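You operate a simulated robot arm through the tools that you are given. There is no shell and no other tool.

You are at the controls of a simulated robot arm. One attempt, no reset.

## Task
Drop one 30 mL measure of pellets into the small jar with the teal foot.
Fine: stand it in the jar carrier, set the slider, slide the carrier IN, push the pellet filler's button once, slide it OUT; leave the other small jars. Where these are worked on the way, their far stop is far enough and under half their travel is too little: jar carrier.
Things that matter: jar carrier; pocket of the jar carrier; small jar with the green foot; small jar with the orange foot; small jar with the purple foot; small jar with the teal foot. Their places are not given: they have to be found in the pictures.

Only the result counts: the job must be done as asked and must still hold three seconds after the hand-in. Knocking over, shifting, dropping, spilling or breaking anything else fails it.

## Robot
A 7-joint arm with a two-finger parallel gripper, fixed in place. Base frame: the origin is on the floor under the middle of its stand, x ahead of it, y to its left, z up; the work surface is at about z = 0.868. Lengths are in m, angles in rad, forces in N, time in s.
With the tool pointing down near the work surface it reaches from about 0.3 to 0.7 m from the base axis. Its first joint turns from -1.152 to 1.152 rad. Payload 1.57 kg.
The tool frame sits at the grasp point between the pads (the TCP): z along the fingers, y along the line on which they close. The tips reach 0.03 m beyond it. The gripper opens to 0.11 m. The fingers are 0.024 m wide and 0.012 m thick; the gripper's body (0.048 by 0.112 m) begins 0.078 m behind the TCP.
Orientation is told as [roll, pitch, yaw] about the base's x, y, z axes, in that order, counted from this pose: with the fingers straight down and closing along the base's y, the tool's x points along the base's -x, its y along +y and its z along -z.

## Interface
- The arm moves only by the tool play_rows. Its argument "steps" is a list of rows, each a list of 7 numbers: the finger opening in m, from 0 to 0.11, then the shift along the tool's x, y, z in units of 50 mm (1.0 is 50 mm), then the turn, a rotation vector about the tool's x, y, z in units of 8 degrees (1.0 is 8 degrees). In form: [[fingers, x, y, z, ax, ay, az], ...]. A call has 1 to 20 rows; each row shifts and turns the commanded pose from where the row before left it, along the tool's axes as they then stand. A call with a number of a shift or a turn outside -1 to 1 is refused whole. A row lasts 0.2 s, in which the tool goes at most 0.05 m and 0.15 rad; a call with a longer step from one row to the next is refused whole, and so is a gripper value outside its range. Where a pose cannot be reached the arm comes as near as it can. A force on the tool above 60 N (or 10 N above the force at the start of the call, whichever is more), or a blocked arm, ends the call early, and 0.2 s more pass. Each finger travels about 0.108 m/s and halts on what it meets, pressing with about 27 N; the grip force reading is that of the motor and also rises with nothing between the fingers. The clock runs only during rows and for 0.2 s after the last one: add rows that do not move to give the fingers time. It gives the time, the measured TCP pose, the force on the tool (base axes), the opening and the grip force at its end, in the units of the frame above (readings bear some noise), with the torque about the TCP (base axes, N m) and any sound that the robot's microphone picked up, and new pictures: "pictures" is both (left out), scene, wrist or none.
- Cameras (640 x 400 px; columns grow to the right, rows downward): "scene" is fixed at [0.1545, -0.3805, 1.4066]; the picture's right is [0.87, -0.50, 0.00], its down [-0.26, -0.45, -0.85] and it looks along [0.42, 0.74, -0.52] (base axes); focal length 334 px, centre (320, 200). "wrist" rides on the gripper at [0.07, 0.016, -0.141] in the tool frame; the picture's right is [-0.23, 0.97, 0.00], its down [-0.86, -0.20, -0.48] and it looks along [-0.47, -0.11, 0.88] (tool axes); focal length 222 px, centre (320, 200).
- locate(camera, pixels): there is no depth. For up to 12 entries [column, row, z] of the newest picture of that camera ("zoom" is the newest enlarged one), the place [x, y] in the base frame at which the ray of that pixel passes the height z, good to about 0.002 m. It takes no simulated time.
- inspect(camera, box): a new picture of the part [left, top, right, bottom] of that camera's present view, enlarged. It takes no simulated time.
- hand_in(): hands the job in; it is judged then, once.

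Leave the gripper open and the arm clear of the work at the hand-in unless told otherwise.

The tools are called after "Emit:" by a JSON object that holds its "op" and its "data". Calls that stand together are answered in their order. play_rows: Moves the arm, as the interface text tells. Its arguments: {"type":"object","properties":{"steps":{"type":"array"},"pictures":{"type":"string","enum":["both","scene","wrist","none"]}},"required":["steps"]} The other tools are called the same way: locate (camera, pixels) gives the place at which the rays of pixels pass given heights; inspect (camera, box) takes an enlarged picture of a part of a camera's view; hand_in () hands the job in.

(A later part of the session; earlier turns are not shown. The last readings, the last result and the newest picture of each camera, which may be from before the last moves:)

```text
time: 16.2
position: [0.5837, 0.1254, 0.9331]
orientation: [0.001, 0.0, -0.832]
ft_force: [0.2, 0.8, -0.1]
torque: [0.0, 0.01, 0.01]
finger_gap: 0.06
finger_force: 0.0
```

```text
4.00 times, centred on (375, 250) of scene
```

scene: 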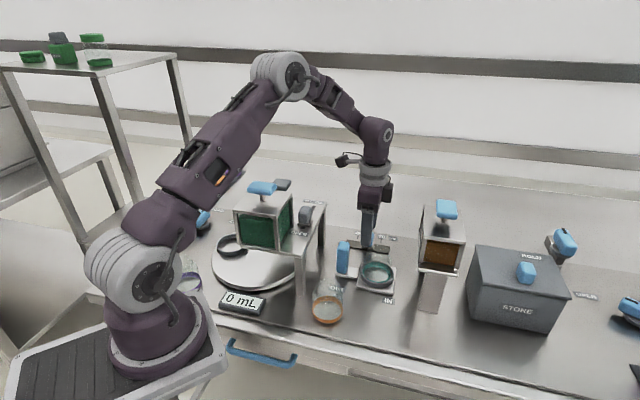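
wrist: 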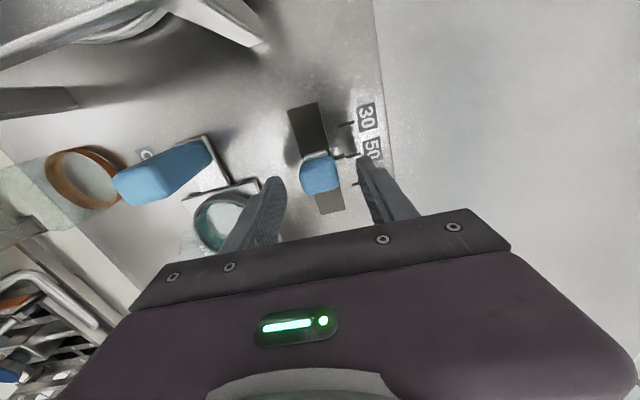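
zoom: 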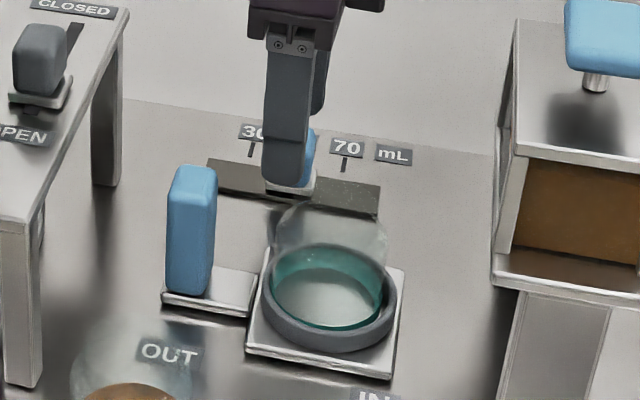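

The knob is centred between the fingers. I descend 20 mm more and close on it.

Emit:
{"op": "play_rows", "data": {"steps": [[0.06, -0.02, 0, 0.2, 0, 0, 0], [0.06, 0, 0, 0.2, 0, 0, 0], [0.045, 0, 0, 0, 0, 0, 0], [0.03, 0, 0, 0, 0, 0, 0], [0.02, 0, 0, 0, 0, 0, 0], [0.01, 0, 0, 0, 0, 0, 0], [0.01, 0, 0, 0, 0, 0, 0]], "pictures": "both"}}

Emit:
{"op": "inspect", "data": {"camera": "wrist", "box": [260, 70, 400, 240]}}

Emit:
{"op": "inspect", "data": {"camera": "scene", "box": [330, 200, 420, 300]}}

```text
time: 17.8
position: [0.5836, 0.1242, 0.9129]
orientation: [-0.002, 0.0, -0.83]
ft_force: [-6.0, -5.1, -3.7]
torque: [-0.08, -0.02, 1.14]
finger_gap: 0.032
finger_force: 40.3
```

scene: 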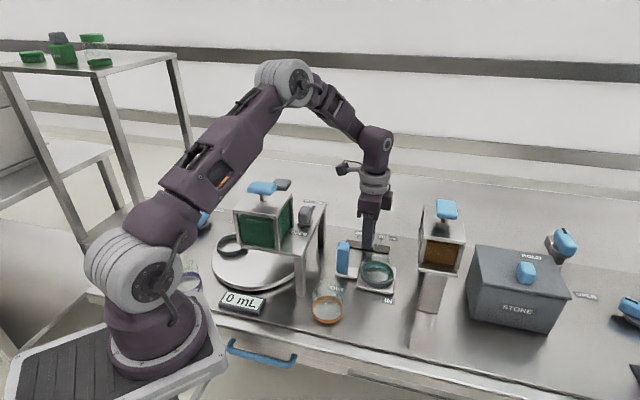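
wrist: 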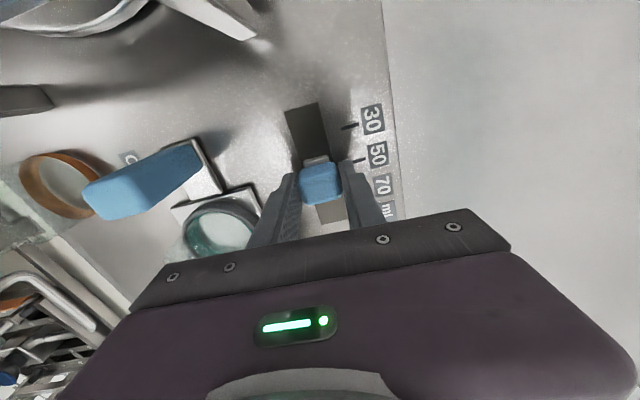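

```text
2.35 times, centred on (330, 155) of wrist
```

zoom: 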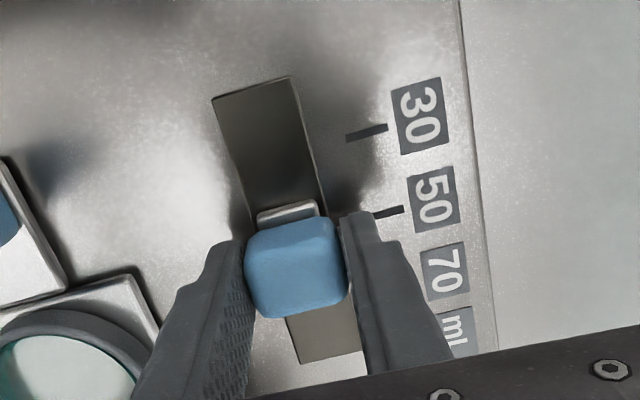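

```text
4.00 times, centred on (375, 250) of scene
```

zoom: 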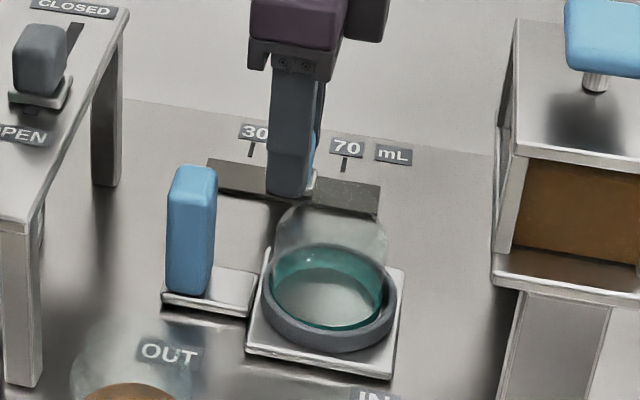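

The fingers hold the knob (gap 32 mm, small side forces). I now slide it about 30 mm toward OUT (tool +x) in small rows, then look.

Emit:
{"op": "play_rows", "data": {"steps": [[0.01, 0.1, -0.02, 0, 0, 0, 0], [0.01, 0.15, 0, 0, 0, 0, 0], [0.01, 0.15, 0, 0, 0, 0, 0], [0.01, 0.12, 0, 0, 0, 0, 0], [0.01, 0.06, 0, 0, 0, 0, 0], [0.01, 0, 0, 0, 0, 0, 0]], "pictures": "both"}}

Emit:
{"op": "inspect", "data": {"camera": "wrist", "box": [260, 70, 400, 240]}}

Emit:
{"op": "inspect", "data": {"camera": "scene", "box": [330, 200, 420, 300]}}

```text
time: 19.2
position: [0.5639, 0.1447, 0.9119]
orientation: [-0.005, 0.0, -0.833]
ft_force: [-15.2, -12.1, -0.9]
torque: [-0.26, -0.02, 0.95]
finger_gap: 0.032
finger_force: 40.2
```

scene: 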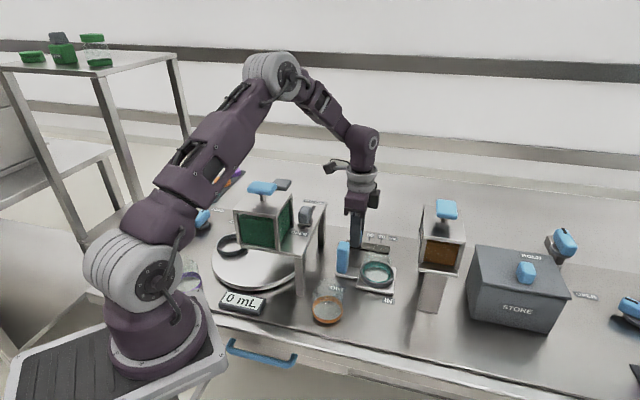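
wrist: 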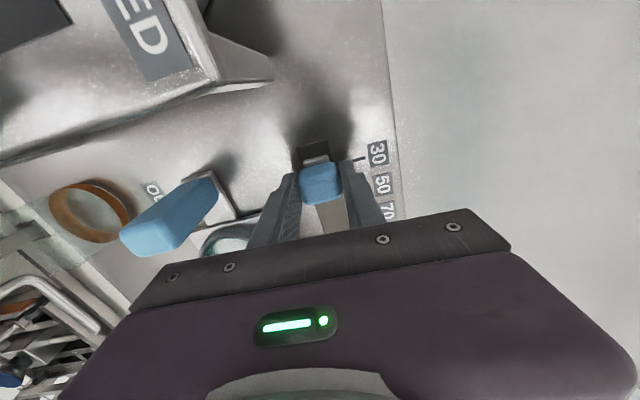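

```text
2.35 times, centred on (330, 155) of wrist
```

zoom: 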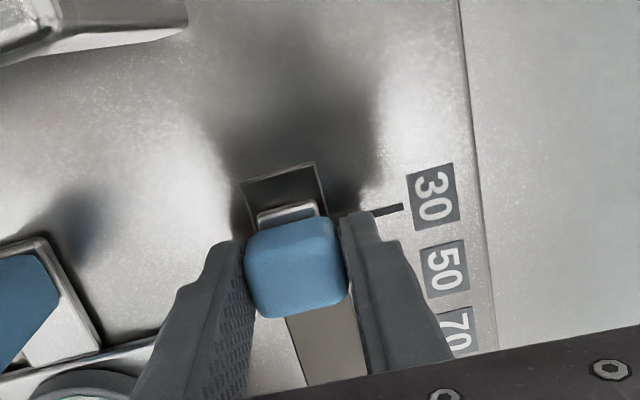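

```text
4.00 times, centred on (375, 250) of scene
```

zoom: 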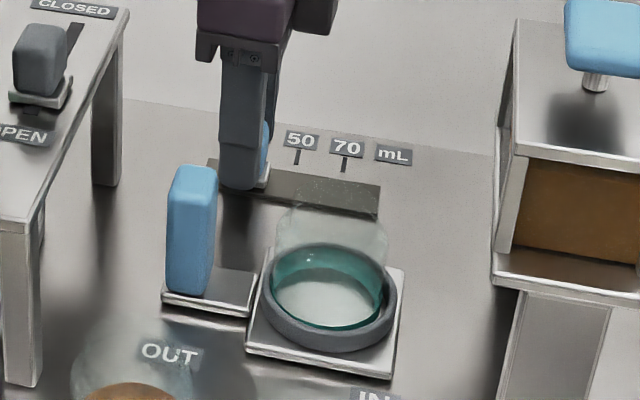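

The 30 tick now nearly lines up as the 50 tick did before (about 1 mm short). I nudge 1 mm more, relieve the sideways load, then open and view the pointer.

Emit:
{"op": "play_rows", "data": {"steps": [[0.01, 0.02, -0.03, 0, 0, 0, 0], [0.01, 0, 0, 0, 0, 0, 0], [0.035, 0, 0, 0, 0, 0, 0], [0.05, 0, 0, 0, 0, 0, 0], [0.06, 0, 0, 0, 0, 0, 0], [0.06, 0, 0, -0.3, 0, 0, 0], [0.06, 0, 0, -0.7, 0, 0, 0], [0.06, 0, 0, 0, 0, 0, 0]], "pictures": "both"}}

Emit:
{"op": "inspect", "data": {"camera": "wrist", "box": [260, 70, 400, 240]}}

Emit:
{"op": "inspect", "data": {"camera": "scene", "box": [330, 210, 410, 280]}}

```text
time: 21.0
position: [0.5612, 0.1446, 0.9632]
orientation: [0.0, 0.0, -0.832]
ft_force: [-0.5, 0.2, 0.1]
torque: [0.01, 0.0, -0.03]
finger_gap: 0.06
finger_force: 0.0
```

scene: 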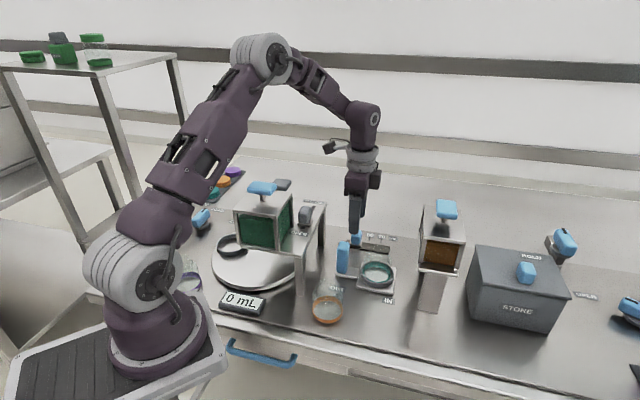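
wrist: 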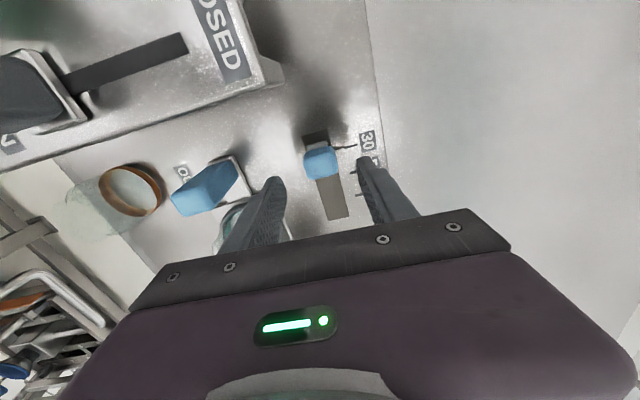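

```text
2.35 times, centred on (330, 155) of wrist
```

zoom: 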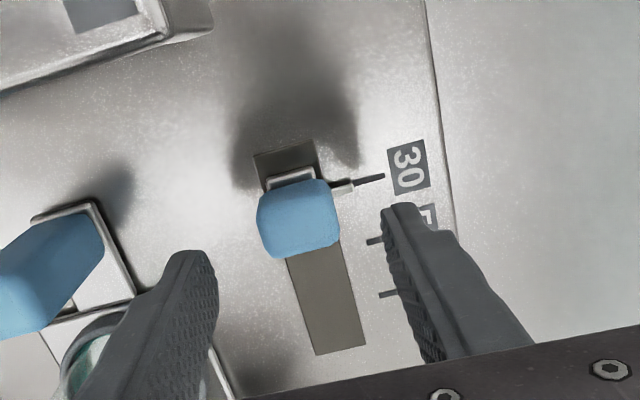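

```text
5.71 times, centred on (370, 245) of scene
```

zoom: 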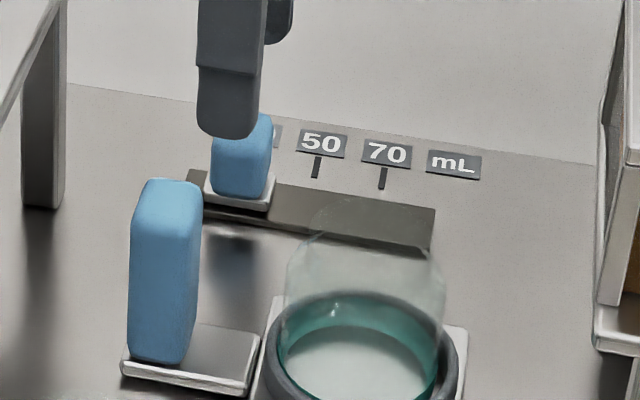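

I enlarge the pointer and the 30 tick to check that they line up.

Emit:
{"op": "inspect", "data": {"camera": "wrist", "box": [315, 125, 375, 165]}}

```text
10.00 times, centred on (345, 145) of wrist
```

zoom: 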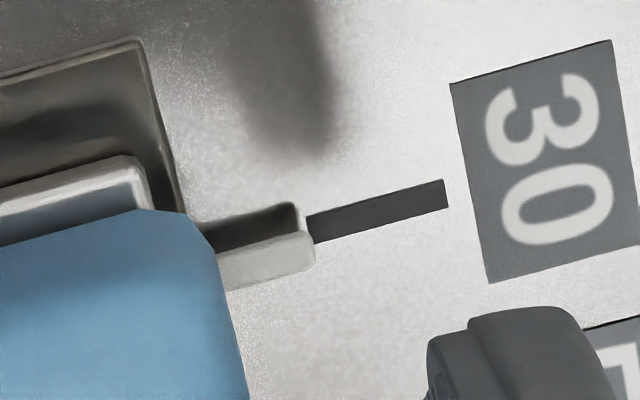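

The pointer and tick look nearly aligned, but with parallax. I will put the camera directly over the pointer (shift the tool toward IN by about 66 mm and up a bit) for a parallax-free check.

Emit:
{"op": "play_rows", "data": {"steps": [[0.06, 0, 0, -0.6, 0, 0, 0], [0.06, -0.6, 0, 0, 0, 0, 0], [0.06, -0.7, 0, 0, 0, 0, 0], [0.06, 0, 0, 0, 0, 0, 0]], "pictures": "both"}}

Emit:
{"op": "inspect", "data": {"camera": "wrist", "box": [300, 60, 380, 110]}}

Emit:
{"op": "inspect", "data": {"camera": "scene", "box": [330, 210, 410, 280]}}

```text
time: 22.0
position: [0.6054, 0.0975, 0.9929]
orientation: [0.0, 0.001, -0.831]
ft_force: [0.0, 1.1, -0.3]
torque: [0.02, -0.02, 0.03]
finger_gap: 0.06
finger_force: 0.1
```

scene: 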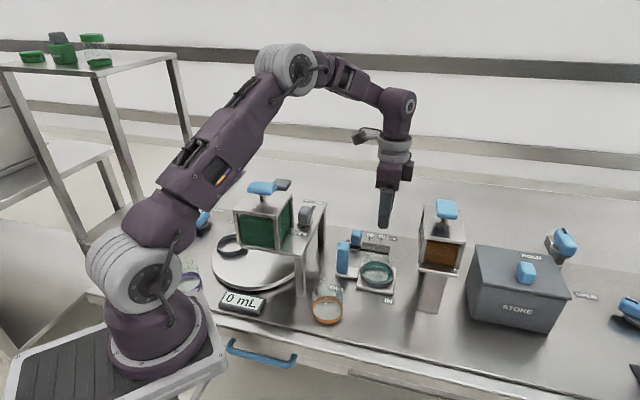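
wrist: 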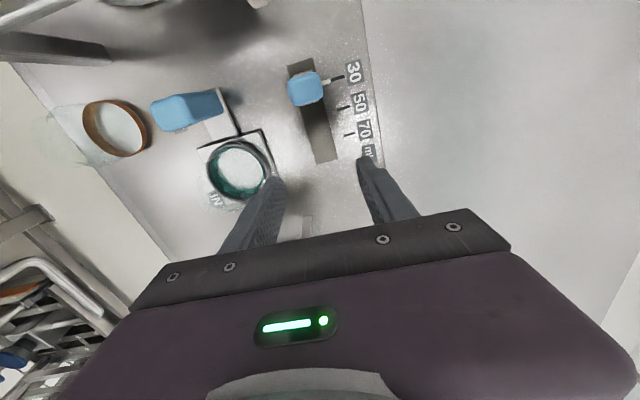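

```text
8.00 times, centred on (340, 85) of wrist
```

zoom: 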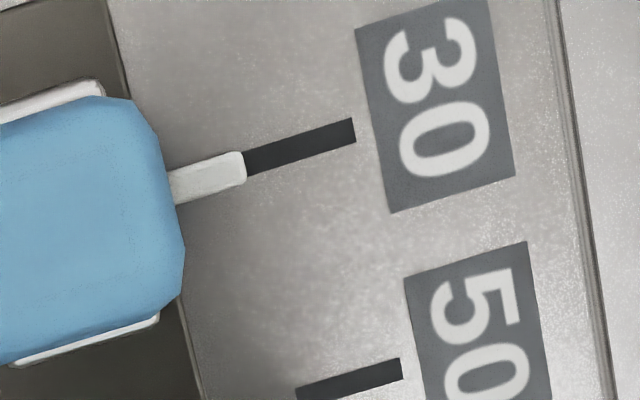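

```text
5.71 times, centred on (370, 245) of scene
```

zoom: 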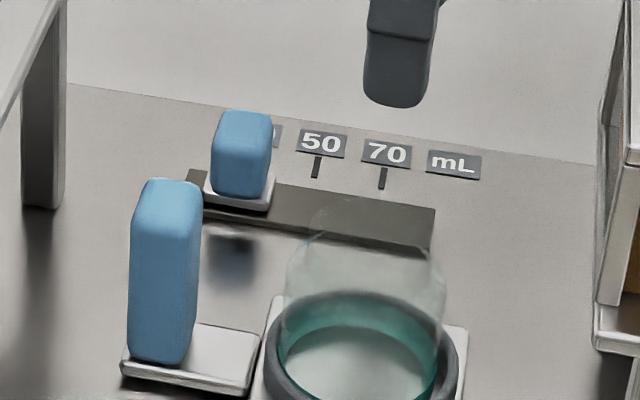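

The pointer lies exactly on the 30 tick. Next is the carrier handle. I rise and move above it (about u=0.264, v=0.406) for a top view.

Emit:
{"op": "play_rows", "data": {"steps": [[0.06, 0, 0, -0.7, 0, 0, 0], [0.06, 0.3, -0.4, -0.5, 0, 0, 0], [0.06, 0.4, -0.6, 0, 0, 0, 0], [0.06, 0.4, -0.6, 0, 0, 0, 0], [0.06, 0.34, -0.54, 0, 0, 0, 0], [0.06, 0, 0, 0, 0, 0, 0]], "pictures": "both"}}

Emit:
{"op": "inspect", "data": {"camera": "wrist", "box": [250, 60, 410, 220]}}

Emit:
{"op": "inspect", "data": {"camera": "scene", "box": [270, 140, 430, 300]}}

```text
time: 23.4
position: [0.476, 0.0762, 1.0518]
orientation: [0.001, -0.001, -0.832]
ft_force: [0.5, -0.7, 0.2]
torque: [-0.01, -0.01, 0.0]
finger_gap: 0.0599
finger_force: 0.0
```

scene: 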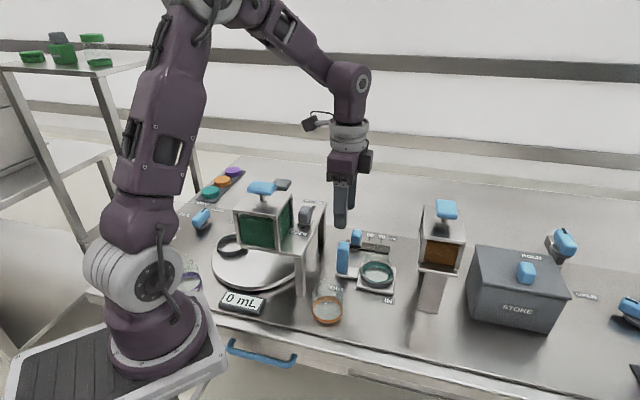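
wrist: 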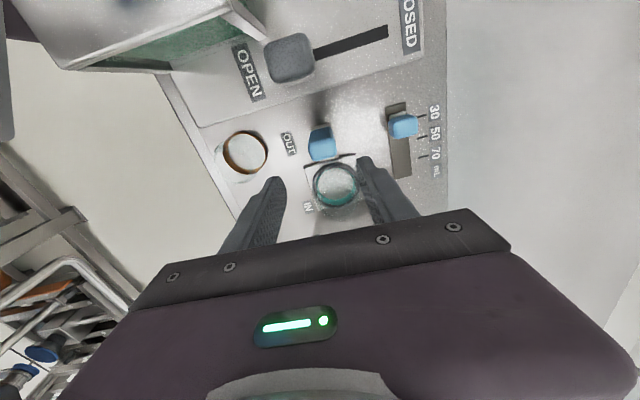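

```text
2.50 times, centred on (330, 140) of wrist
```

zoom: 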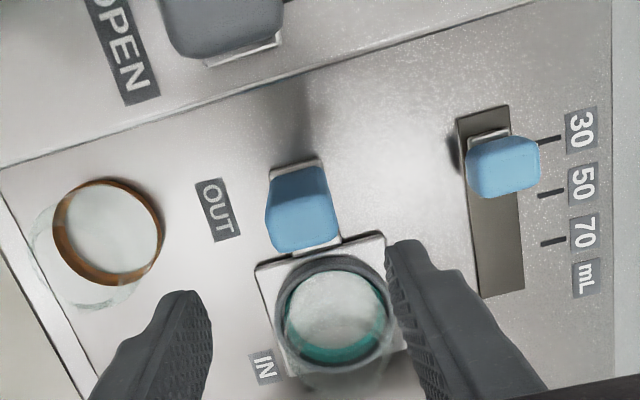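

```text
2.50 times, centred on (350, 220) of scene
```

zoom: 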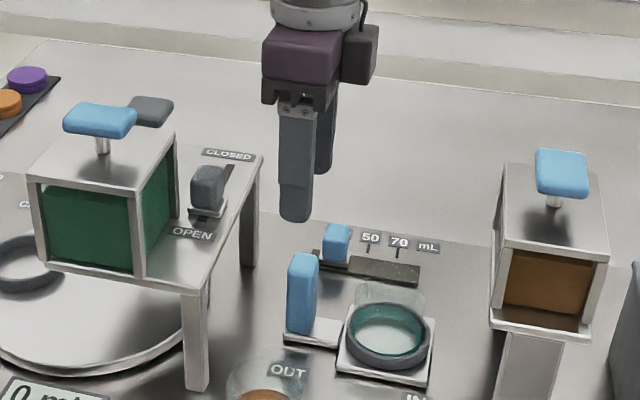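

The handle's centre is about 2 mm toward OUT and 4.5 mm in +v from the tool. Its top is at z≈0.948. I will grip its upper part (TCP z≈0.956), slightly off-centre toward OUT to keep the side box away from the hopper later. First I descend with the fingers at 0.06.

Emit:
{"op": "play_rows", "data": {"steps": [[0.06, 0.12, 0.09, 0.3, 0, 0, 0], [0.06, 0, 0, 0.6, 0, 0, 0], [0.06, 0, 0, 0.6, 0, 0, 0], [0.06, 0, 0, 0.4, 0, 0, 0], [0.06, 0, 0, 0, 0, 0, 0]], "pictures": "both"}}

Emit:
{"op": "inspect", "data": {"camera": "scene", "box": [270, 140, 430, 300]}}

Emit:
{"op": "inspect", "data": {"camera": "wrist", "box": [250, 80, 410, 240]}}

```text
time: 24.6
position: [0.4779, 0.0852, 0.9579]
orientation: [-0.001, -0.001, -0.831]
ft_force: [-0.1, -0.4, 1.1]
torque: [0.04, 0.02, -0.04]
finger_gap: 0.06
finger_force: 0.1
```

scene: 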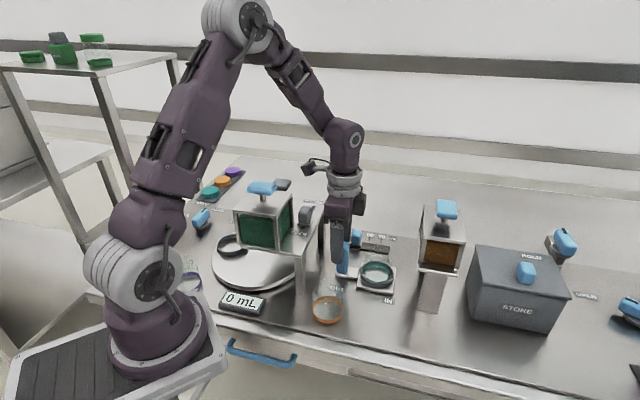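
wrist: 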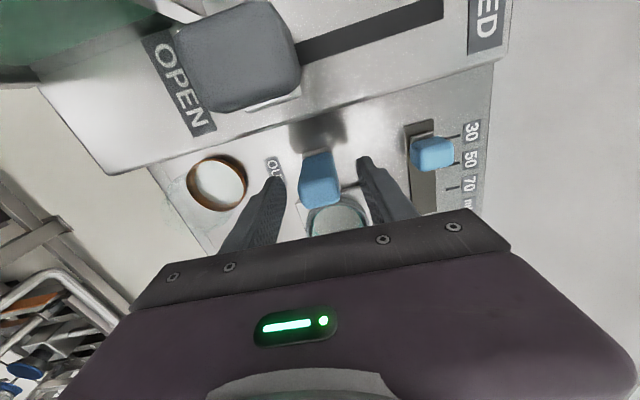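

```text
2.50 times, centred on (350, 220) of scene
```

zoom: 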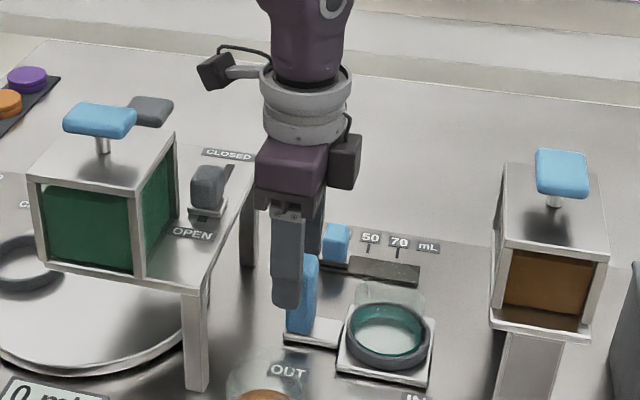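

```text
2.50 times, centred on (330, 160) of wrist
```

zoom: 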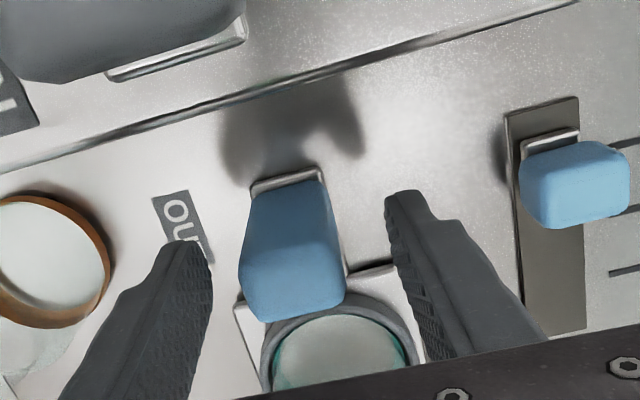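

The handle is between the fingers, about 2 mm toward the front. I shift slightly and close on it.

Emit:
{"op": "play_rows", "data": {"steps": [[0.06, 0, -0.04, 0, 0, 0, 0], [0.045, 0, 0, 0, 0, 0, 0], [0.036, 0, 0, 0, 0, 0, 0], [0.03, 0, 0, 0, 0, 0, 0], [0.02, 0, 0, 0, 0, 0, 0], [0.02, 0, 0, 0, 0, 0, 0]], "pictures": "both"}}

Emit:
{"op": "inspect", "data": {"camera": "wrist", "box": [250, 80, 410, 240]}}

```text
time: 26.0
position: [0.4751, 0.0838, 0.9576]
orientation: [-0.002, 0.001, -0.829]
ft_force: [-3.2, -5.0, 0.5]
torque: [-0.01, 0.14, 0.69]
finger_gap: 0.0324
finger_force: 40.6
```

scene: 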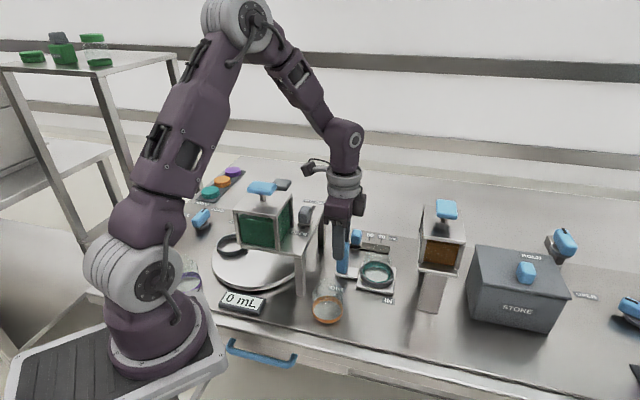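
wrist: 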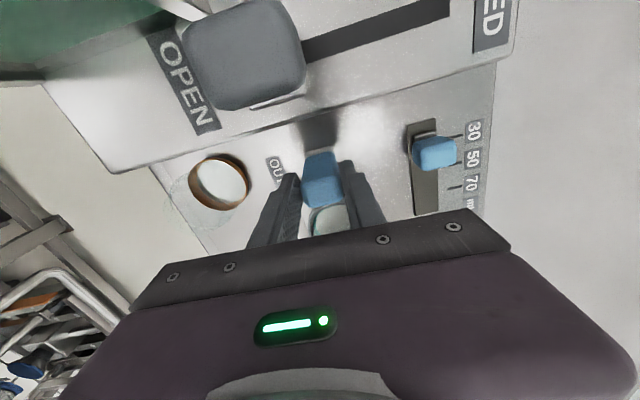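

```text
2.50 times, centred on (330, 160) of wrist
```

zoom: 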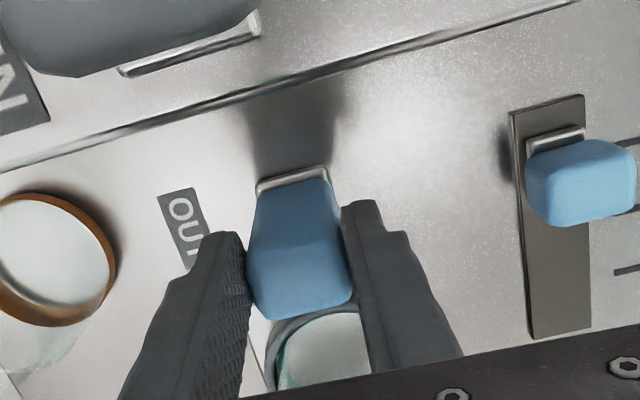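

The handle is gripped (gap 32 mm). I slide toward IN by 40 mm gently, without tilt, and check forces and pictures.

Emit:
{"op": "play_rows", "data": {"steps": [[0.02, -0.06, -0.015, 0, 0, 0, 0], [0.02, -0.14, 0, 0, 0, 0, 0], [0.02, -0.2, 0, 0, 0, 0, 0], [0.02, -0.2, 0, 0, 0, 0, 0], [0.02, -0.14, 0, 0, 0, 0, 0], [0.02, -0.06, 0, 0, 0, 0, 0], [0.02, 0, 0, 0, 0, 0, 0]], "pictures": "both"}}

Emit:
{"op": "inspect", "data": {"camera": "scene", "box": [300, 160, 480, 320]}}

```text
time: 27.6
position: [0.504, 0.0541, 0.9577]
orientation: [0.002, 0.0, -0.829]
ft_force: [16.0, 16.1, -29.9]
torque: [0.38, 0.46, 0.84]
finger_gap: 0.0321
finger_force: 40.8
```

scene: 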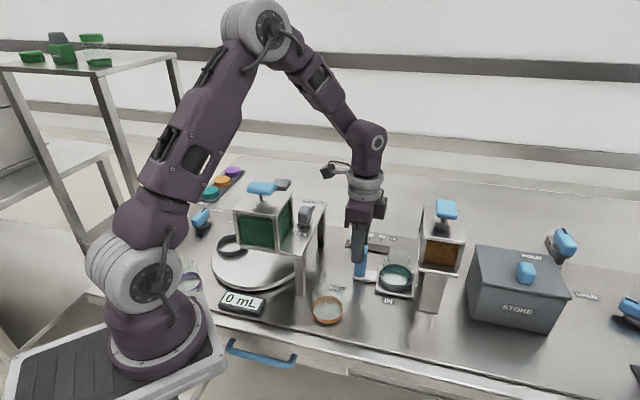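
wrist: 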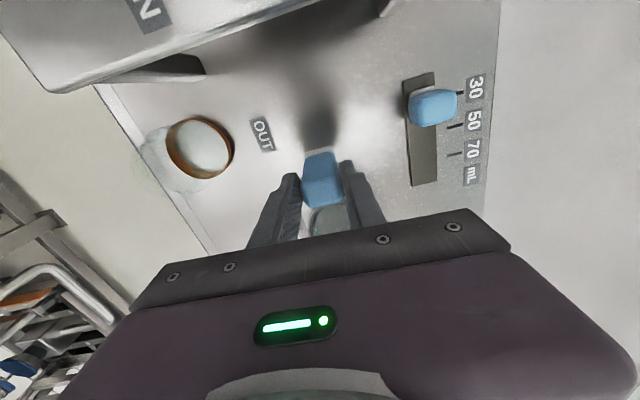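

```text
2.50 times, centred on (390, 240) of scene
```

zoom: 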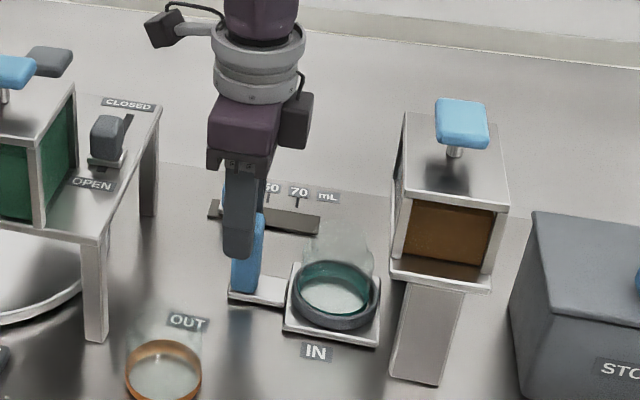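

The carrier moved about 40 mm. There is some sideways (+v, ~22 N) and downward (~30 N) strain. I relieve it with a small shift and read the forces.

Emit:
{"op": "play_rows", "data": {"steps": [[0.02, 0, 0.015, 0.015, 0, 0, 0], [0.02, 0, 0, 0, 0, 0, 0]], "pictures": "none"}}

```text
time: 28.2
position: [0.5038, 0.0546, 0.958]
orientation: [0.002, -0.002, -0.83]
ft_force: [13.1, 14.0, -7.1]
torque: [0.38, 0.73, 0.87]
finger_gap: 0.0325
finger_force: 40.5
```

The measured motion direction was about −45.5°, so the rail is about 2° off my tool axis. I continue another 40 mm untilted, following the rail with a small +y drift.

Emit:
{"op": "play_rows", "data": {"steps": [[0.02, -0.06, 0.02, 0.004, 0, 0, 0], [0.02, -0.14, 0.006, 0, 0, 0, 0], [0.02, -0.2, 0.007, 0, 0, 0, 0], [0.02, -0.2, 0.007, 0, 0, 0, 0], [0.02, -0.14, 0.006, 0, 0, 0, 0], [0.02, -0.06, 0.002, 0, 0, 0, 0], [0.02, 0, 0, 0, 0, 0, 0]], "pictures": "both"}}

Emit:
{"op": "inspect", "data": {"camera": "scene", "box": [300, 160, 480, 320]}}

```text
time: 29.8
position: [0.5314, 0.0264, 0.958]
orientation: [0.001, -0.001, -0.83]
ft_force: [8.0, 8.4, 20.8]
torque: [-0.02, 0.26, 0.74]
finger_gap: 0.032
finger_force: 40.8
```

scene: 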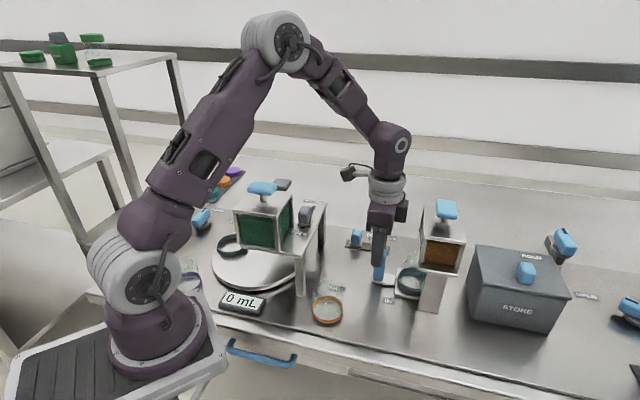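
wrist: 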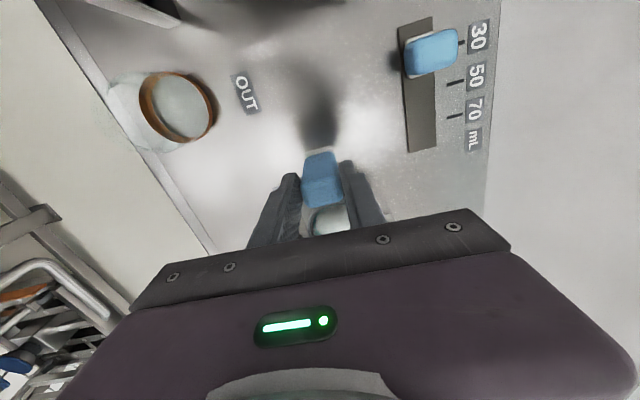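

```text
2.50 times, centred on (390, 240) of scene
```

zoom: 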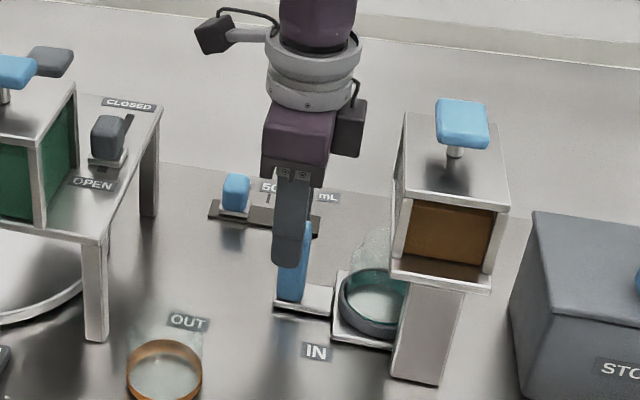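

The carrier moved another 40 mm and the jar is stable. Before going under the hopper I release, align the yaw by +2° with the rail, and tilt the tool about 20° so its body leans back toward OUT, then regrip.

Emit:
{"op": "play_rows", "data": {"steps": [[0.036, 0, 0, 0, 0, 0, 0], [0.05, 0, 0, 0, 0, 0, 0], [0.05, 0, 0, 0, 0, 0, 0], [0.05, 0.136, 0, 0.14, 0, 0, -0.25], [0.05, 0, 0, 0, 0, -0.83, 0], [0.05, 0, 0, 0, 0, -0.83, 0], [0.05, 0, 0, 0, 0, -0.83, 0], [0.05, 0, 0, 0, 0, 0, 0]], "pictures": "both"}}

Emit:
{"op": "inspect", "data": {"camera": "scene", "box": [300, 160, 480, 320]}}

Emit:
{"op": "inspect", "data": {"camera": "wrist", "box": [250, 80, 410, 240]}}

```text
time: 31.6
position: [0.5257, 0.0309, 0.9511]
orientation: [0.0, -0.348, -0.8]
ft_force: [-0.6, -0.4, 0.3]
torque: [0.02, 0.01, 0.0]
finger_gap: 0.0501
finger_force: 0.0
```

scene: 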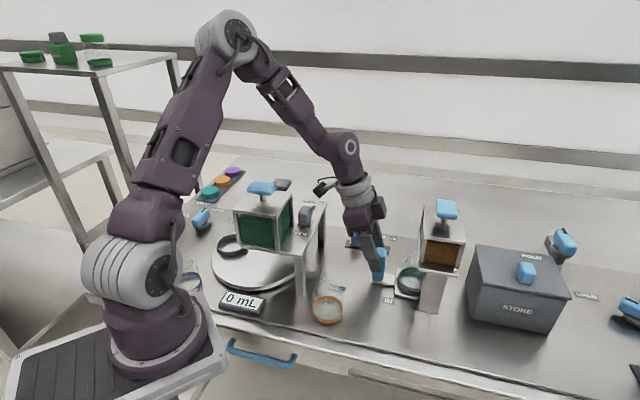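
wrist: 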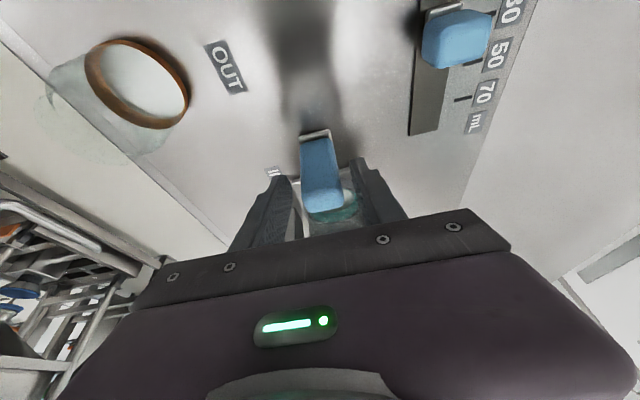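

```text
2.50 times, centred on (390, 240) of scene
```

zoom: 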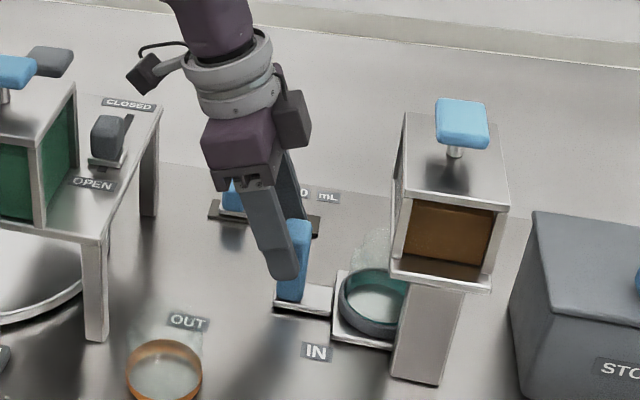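

```text
2.50 times, centred on (330, 160) of wrist
```

zoom: 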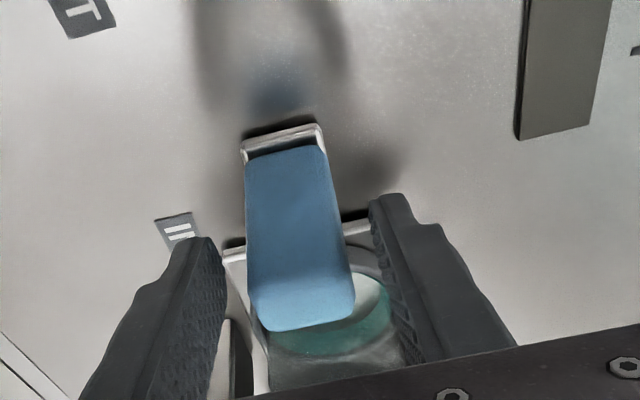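

The tilt keeps the body well away from the hopper. Now I close on the handle again.

Emit:
{"op": "play_rows", "data": {"steps": [[0.042, 0, 0, 0, 0, 0, 0], [0.034, 0, 0, 0, 0, 0, 0], [0.028, 0, 0, 0, 0, 0, 0], [0.02, 0, 0, 0, 0, 0, 0], [0.02, 0, 0, 0, 0, 0, 0]], "pictures": "none"}}

```text
time: 32.8
position: [0.5274, 0.0323, 0.9509]
orientation: [-0.001, -0.348, -0.796]
ft_force: [0.0, 0.1, -0.3]
torque: [-0.04, -0.18, 0.6]
finger_gap: 0.0317
finger_force: 40.2
```

The grip is clean with nearly no strain. I slide another ~32 mm along the rail toward IN.

Emit:
{"op": "play_rows", "data": {"steps": [[0.02, -0.056, 0, 0.0205, 0, 0, 0], [0.02, -0.132, 0, 0.048, 0, 0, 0], [0.02, -0.16, 0, 0.058, 0, 0, 0], [0.02, -0.16, 0, 0.058, 0, 0, 0], [0.02, -0.094, 0, 0.034, 0, 0, 0], [0.02, 0, 0, 0, 0, 0, 0]], "pictures": "both"}}

Emit:
{"op": "inspect", "data": {"camera": "scene", "box": [300, 160, 480, 320]}}

```text
time: 34.2
position: [0.5481, 0.0104, 0.9502]
orientation: [-0.001, -0.344, -0.794]
ft_force: [-11.9, 25.2, 18.6]
torque: [0.33, 0.99, 0.63]
finger_gap: 0.0315
finger_force: 40.8
```

scene: 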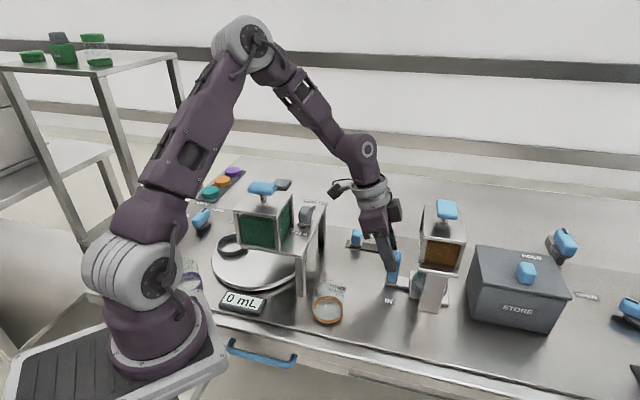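
wrist: 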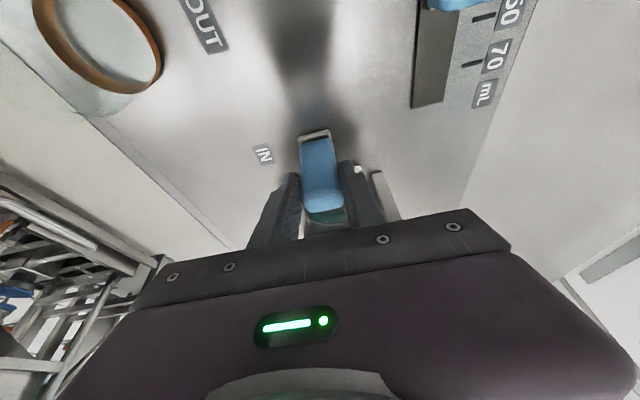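

```text
2.50 times, centred on (390, 240) of scene
```

zoom: 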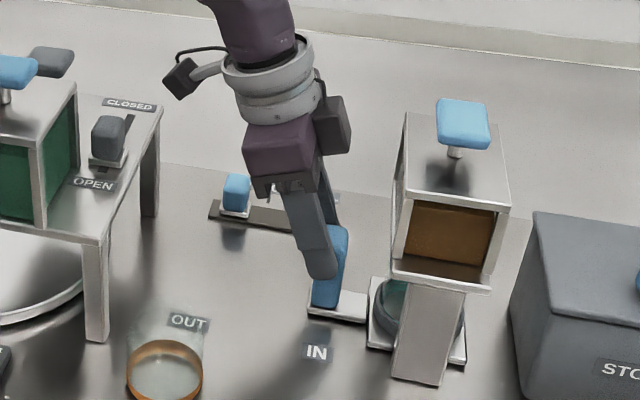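

The tool moved 30 of 32 mm and there is now ~26 N against the push: probably the IN stop (total travel ≈110 mm, like the label spacing). I test with 2 mm more.

Emit:
{"op": "play_rows", "data": {"steps": [[0.02, -0.038, 0, 0.0137, 0, 0, 0], [0.02, 0, 0, 0, 0, 0, 0]], "pictures": "none"}}

```text
time: 34.8
position: [0.5496, 0.0091, 0.9495]
orientation: [0.0, -0.345, -0.793]
ft_force: [-18.9, 32.3, 6.0]
torque: [0.58, 0.36, 0.73]
finger_gap: 0.0318
finger_force: 40.3
```

The force rose to 36 N. I push 2 mm more and view the carrier to confirm it no longer moves.

Emit:
{"op": "play_rows", "data": {"steps": [[0.02, -0.038, 0, 0.0137, 0, 0, 0], [0.02, 0, 0, 0, 0, 0, 0]], "pictures": "both"}}

Emit:
{"op": "inspect", "data": {"camera": "scene", "box": [300, 160, 480, 320]}}

Emit:
{"op": "inspect", "data": {"camera": "wrist", "box": [250, 80, 410, 240]}}

```text
time: 35.4
position: [0.5506, 0.0074, 0.9492]
orientation: [-0.002, -0.346, -0.795]
ft_force: [-19.6, 31.1, 3.0]
torque: [0.63, 0.33, 0.94]
finger_gap: 0.0318
finger_force: 40.4
```

scene: 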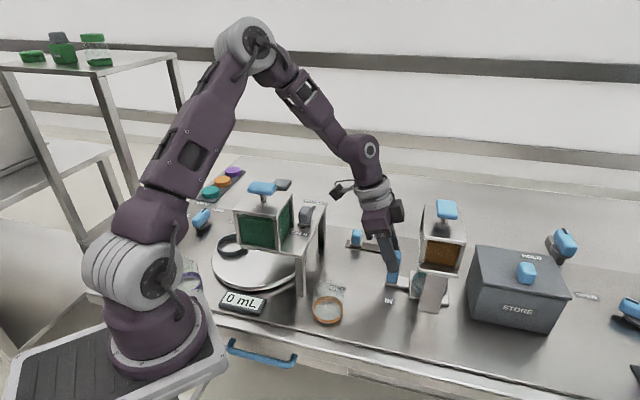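
wrist: 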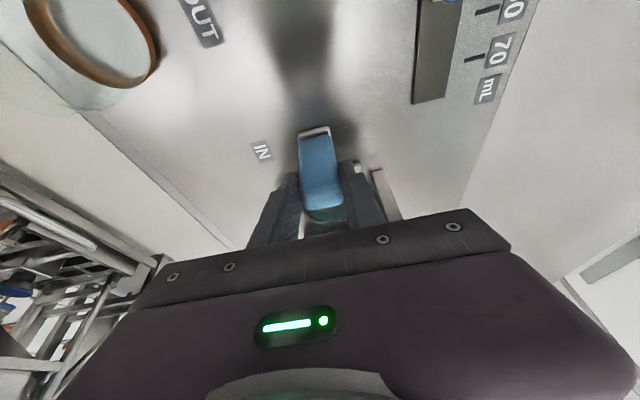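

```text
2.50 times, centred on (390, 240) of scene
```

zoom: 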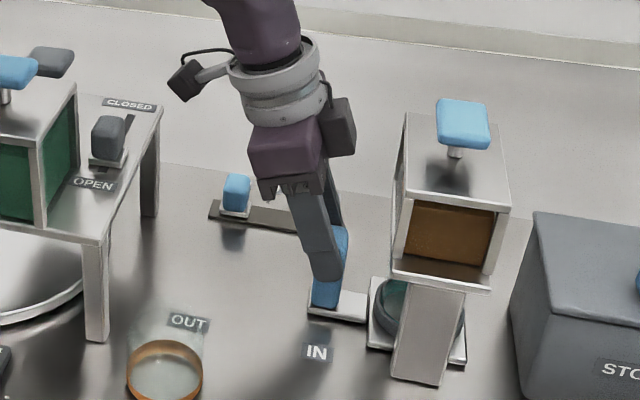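

```text
2.50 times, centred on (330, 160) of wrist
```

zoom: 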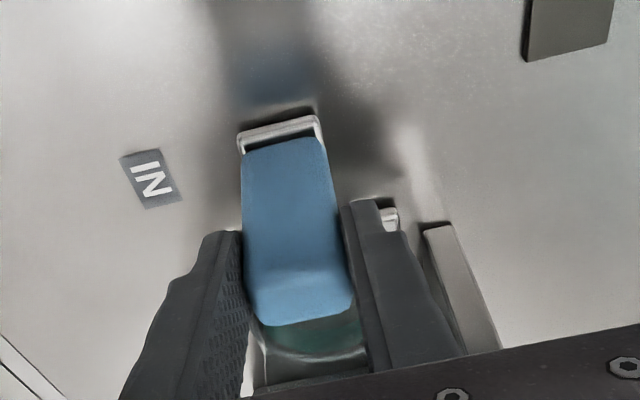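

Comparing both pictures, the carrier stayed put while the pads slipped: it is at the IN stop with the jar under the hopper. I release, retract along the tool axis away from the hopper, untilt, and rise.

Emit:
{"op": "play_rows", "data": {"steps": [[0.02, 0.05, 0, -0.018, 0, 0, 0], [0.034, 0, 0, 0, 0, 0, 0], [0.045, 0, 0, 0, 0, 0, 0], [0.055, 0, 0, 0, 0, 0, 0], [0.055, 0, 0, -0.3, 0, 0, 0], [0.055, 0, 0, -0.6, 0, 0, 0], [0.055, 0, 0, -0.7, 0, 0, 0], [0.055, 0, 0, -0.8, 0, 0, 0], [0.055, 0, 0, 0, 0, 0.83, 0], [0.055, 0, 0, 0, 0, 0.83, 0], [0.055, 0, 0, 0, 0, 0.83, 0], [0.055, 0, 0, -0.8, 0, 0, 0], [0.055, 0, 0, -0.8, 0, 0, 0], [0.055, 0, 0, 0, 0, 0, 0]], "pictures": "both"}}

Emit:
{"op": "inspect", "data": {"camera": "scene", "box": [340, 170, 500, 320]}}

```text
time: 38.4
position: [0.5218, 0.0371, 1.1422]
orientation: [-0.001, 0.0, -0.795]
ft_force: [-0.3, 0.8, 0.4]
torque: [-0.01, 0.01, -0.01]
finger_gap: 0.0547
finger_force: 0.1
```

scene: 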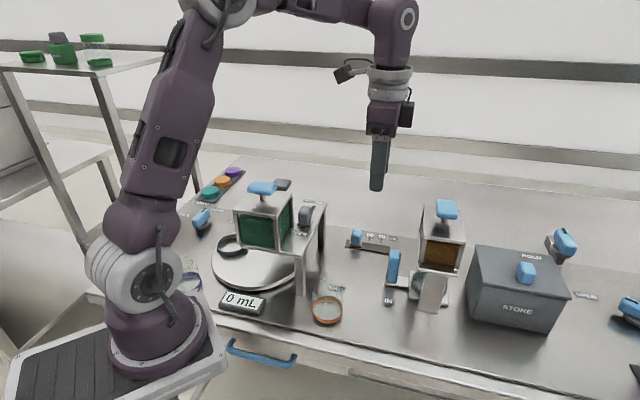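
wrist: 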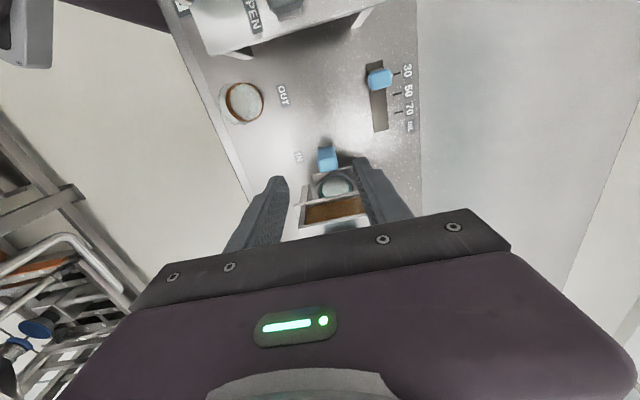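

```text
2.67 times, centred on (420, 245) of scene
```

zoom: 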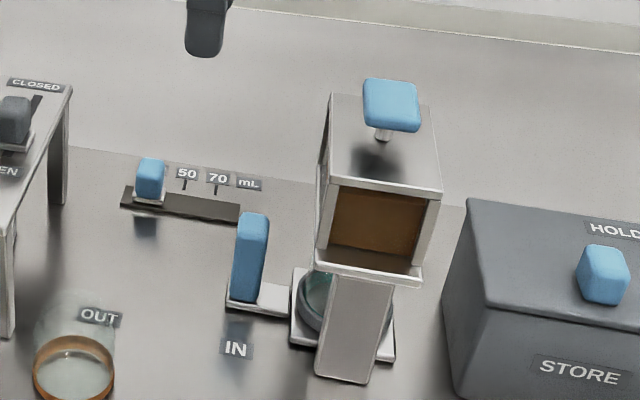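

The carrier is at IN with the jar under the hopper. Now the filler's button, near (0.596,-0.06,1.085). I rise and move above it to look.

Emit:
{"op": "play_rows", "data": {"steps": [[0.055, 0, 0, -0.6, 0, 0, 0], [0.055, 0, 0, -0.6, 0, 0, 0], [0.055, -0.6, -0.08, 0, 0, 0, 0], [0.055, -0.65, -0.08, 0, 0, 0, 0], [0.055, -0.65, -0.08, 0, 0, 0, 0], [0.055, -0.53, -0.06, 0, 0, 0, 0], [0.055, 0, 0, 0, 0, 0, 0]], "pictures": "both"}}

Emit:
{"op": "inspect", "data": {"camera": "wrist", "box": [250, 60, 410, 220]}}

Emit:
{"op": "inspect", "data": {"camera": "scene", "box": [380, 110, 500, 260]}}

```text
time: 40.0
position: [0.5956, -0.061, 1.2025]
orientation: [0.001, 0.0, -0.797]
ft_force: [-0.2, 0.2, 0.4]
torque: [0.02, -0.01, 0.04]
finger_gap: 0.055
finger_force: 0.1
```

scene: 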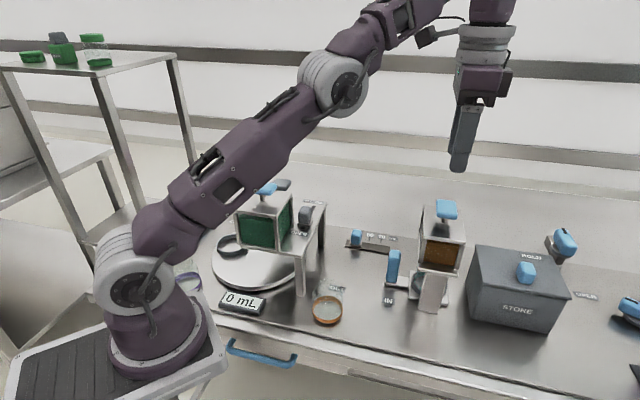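
wrist: 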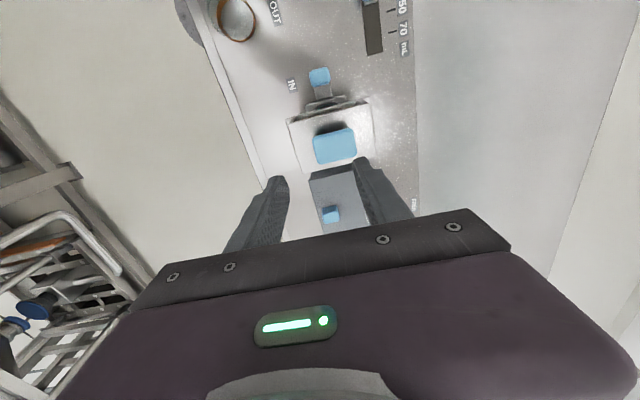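

```text
2.50 times, centred on (330, 140) of wrist
```

zoom: 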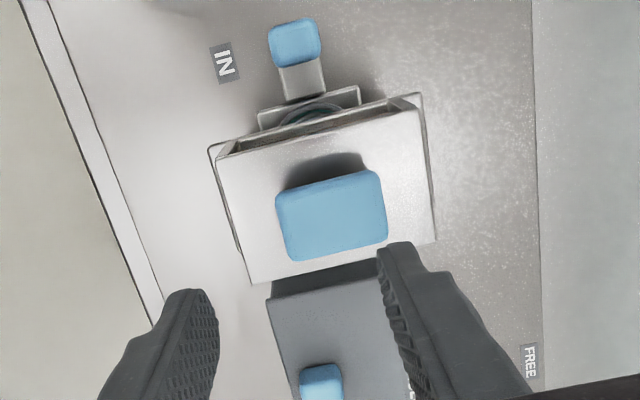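

```text
2.67 times, centred on (440, 185) of scene
```

zoom: 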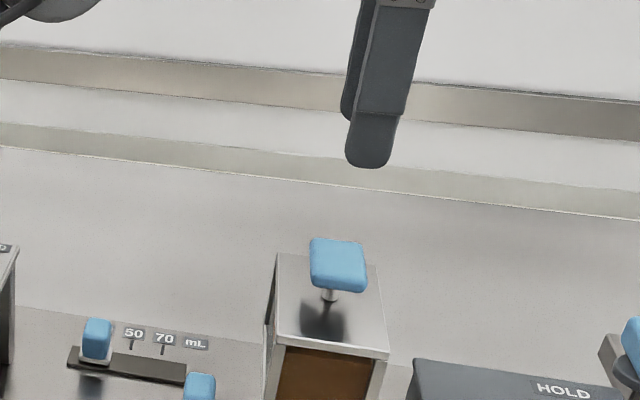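

I triangulate the button from both cameras.

Emit:
{"op": "locate", "data": {"camera": "wrist", "pixels": [[334.4, 146, 1.06], [334.4, 146, 1.08], [334.4, 146, 1.1], [334.4, 146, 1.12]]}}

Emit:
{"op": "locate", "data": {"camera": "scene", "pixels": [[446.7, 209.3, 1.06], [446.7, 209.3, 1.08], [446.7, 209.3, 1.1], [446.7, 209.3, 1.12]]}}

```text
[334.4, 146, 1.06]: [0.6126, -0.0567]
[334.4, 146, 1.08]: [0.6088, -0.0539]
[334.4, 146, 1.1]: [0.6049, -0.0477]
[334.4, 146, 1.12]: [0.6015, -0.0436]
```

```text
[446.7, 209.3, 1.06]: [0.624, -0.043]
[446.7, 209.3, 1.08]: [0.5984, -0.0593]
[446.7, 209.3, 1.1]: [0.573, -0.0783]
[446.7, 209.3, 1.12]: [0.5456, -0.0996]
```

The rays cross at about (0.610,-0.054,1.072). I move over the button, close the fingers fully, and descend to about 12 mm above it.

Emit:
{"op": "play_rows", "data": {"steps": [[0.03, -0.05, 0.15, 0, 0, 0, 0], [0.01, -0.05, 0.15, 0, 0, 0, 0], [0.0, 0, 0, 0.5, 0, 0, 0], [0.0, 0, 0, 0.6, 0, 0, 0], [0.0, 0, 0, 0.5, 0, 0, 0], [0.0, 0, 0, 0, 0, 0, 0]], "pictures": "both"}}

Emit:
{"op": "inspect", "data": {"camera": "scene", "box": [380, 130, 500, 280]}}

Emit:
{"op": "inspect", "data": {"camera": "wrist", "box": [250, 60, 410, 220]}}

```text
time: 41.4
position: [0.593, -0.061, 1.1164]
orientation: [-0.001, 0.0, -0.796]
ft_force: [0.0, -0.5, 0.0]
torque: [0.01, 0.03, 0.0]
finger_gap: 0.0002
finger_force: 21.2
out of reach, approached as far as the arm can: row 1, 2
```

scene: 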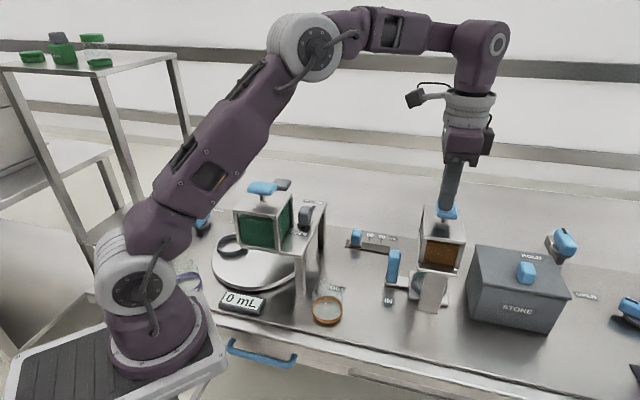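
wrist: 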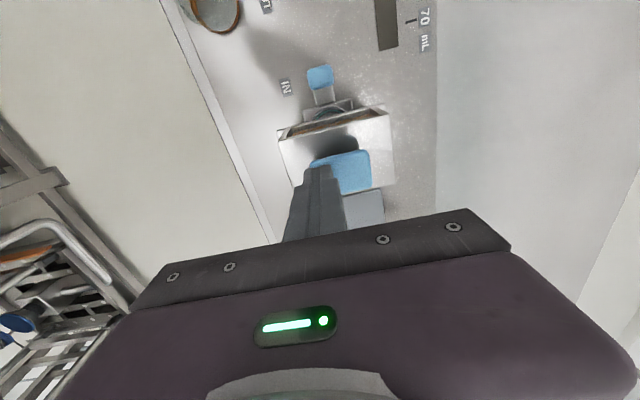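

```text
2.67 times, centred on (440, 205) of scene
```

zoom: 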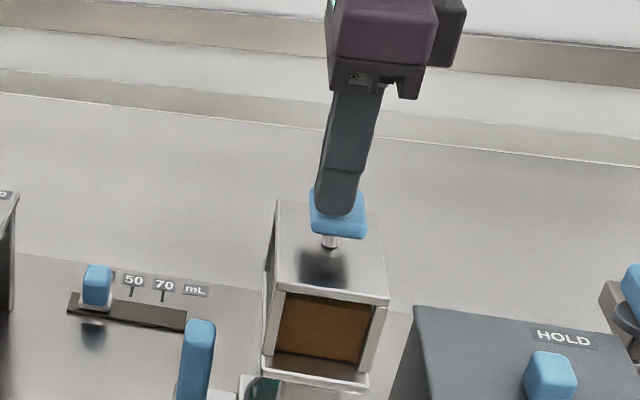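

```text
2.50 times, centred on (330, 140) of wrist
```

zoom: 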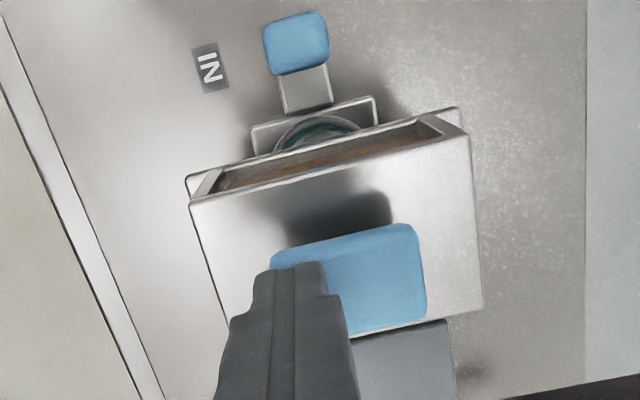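

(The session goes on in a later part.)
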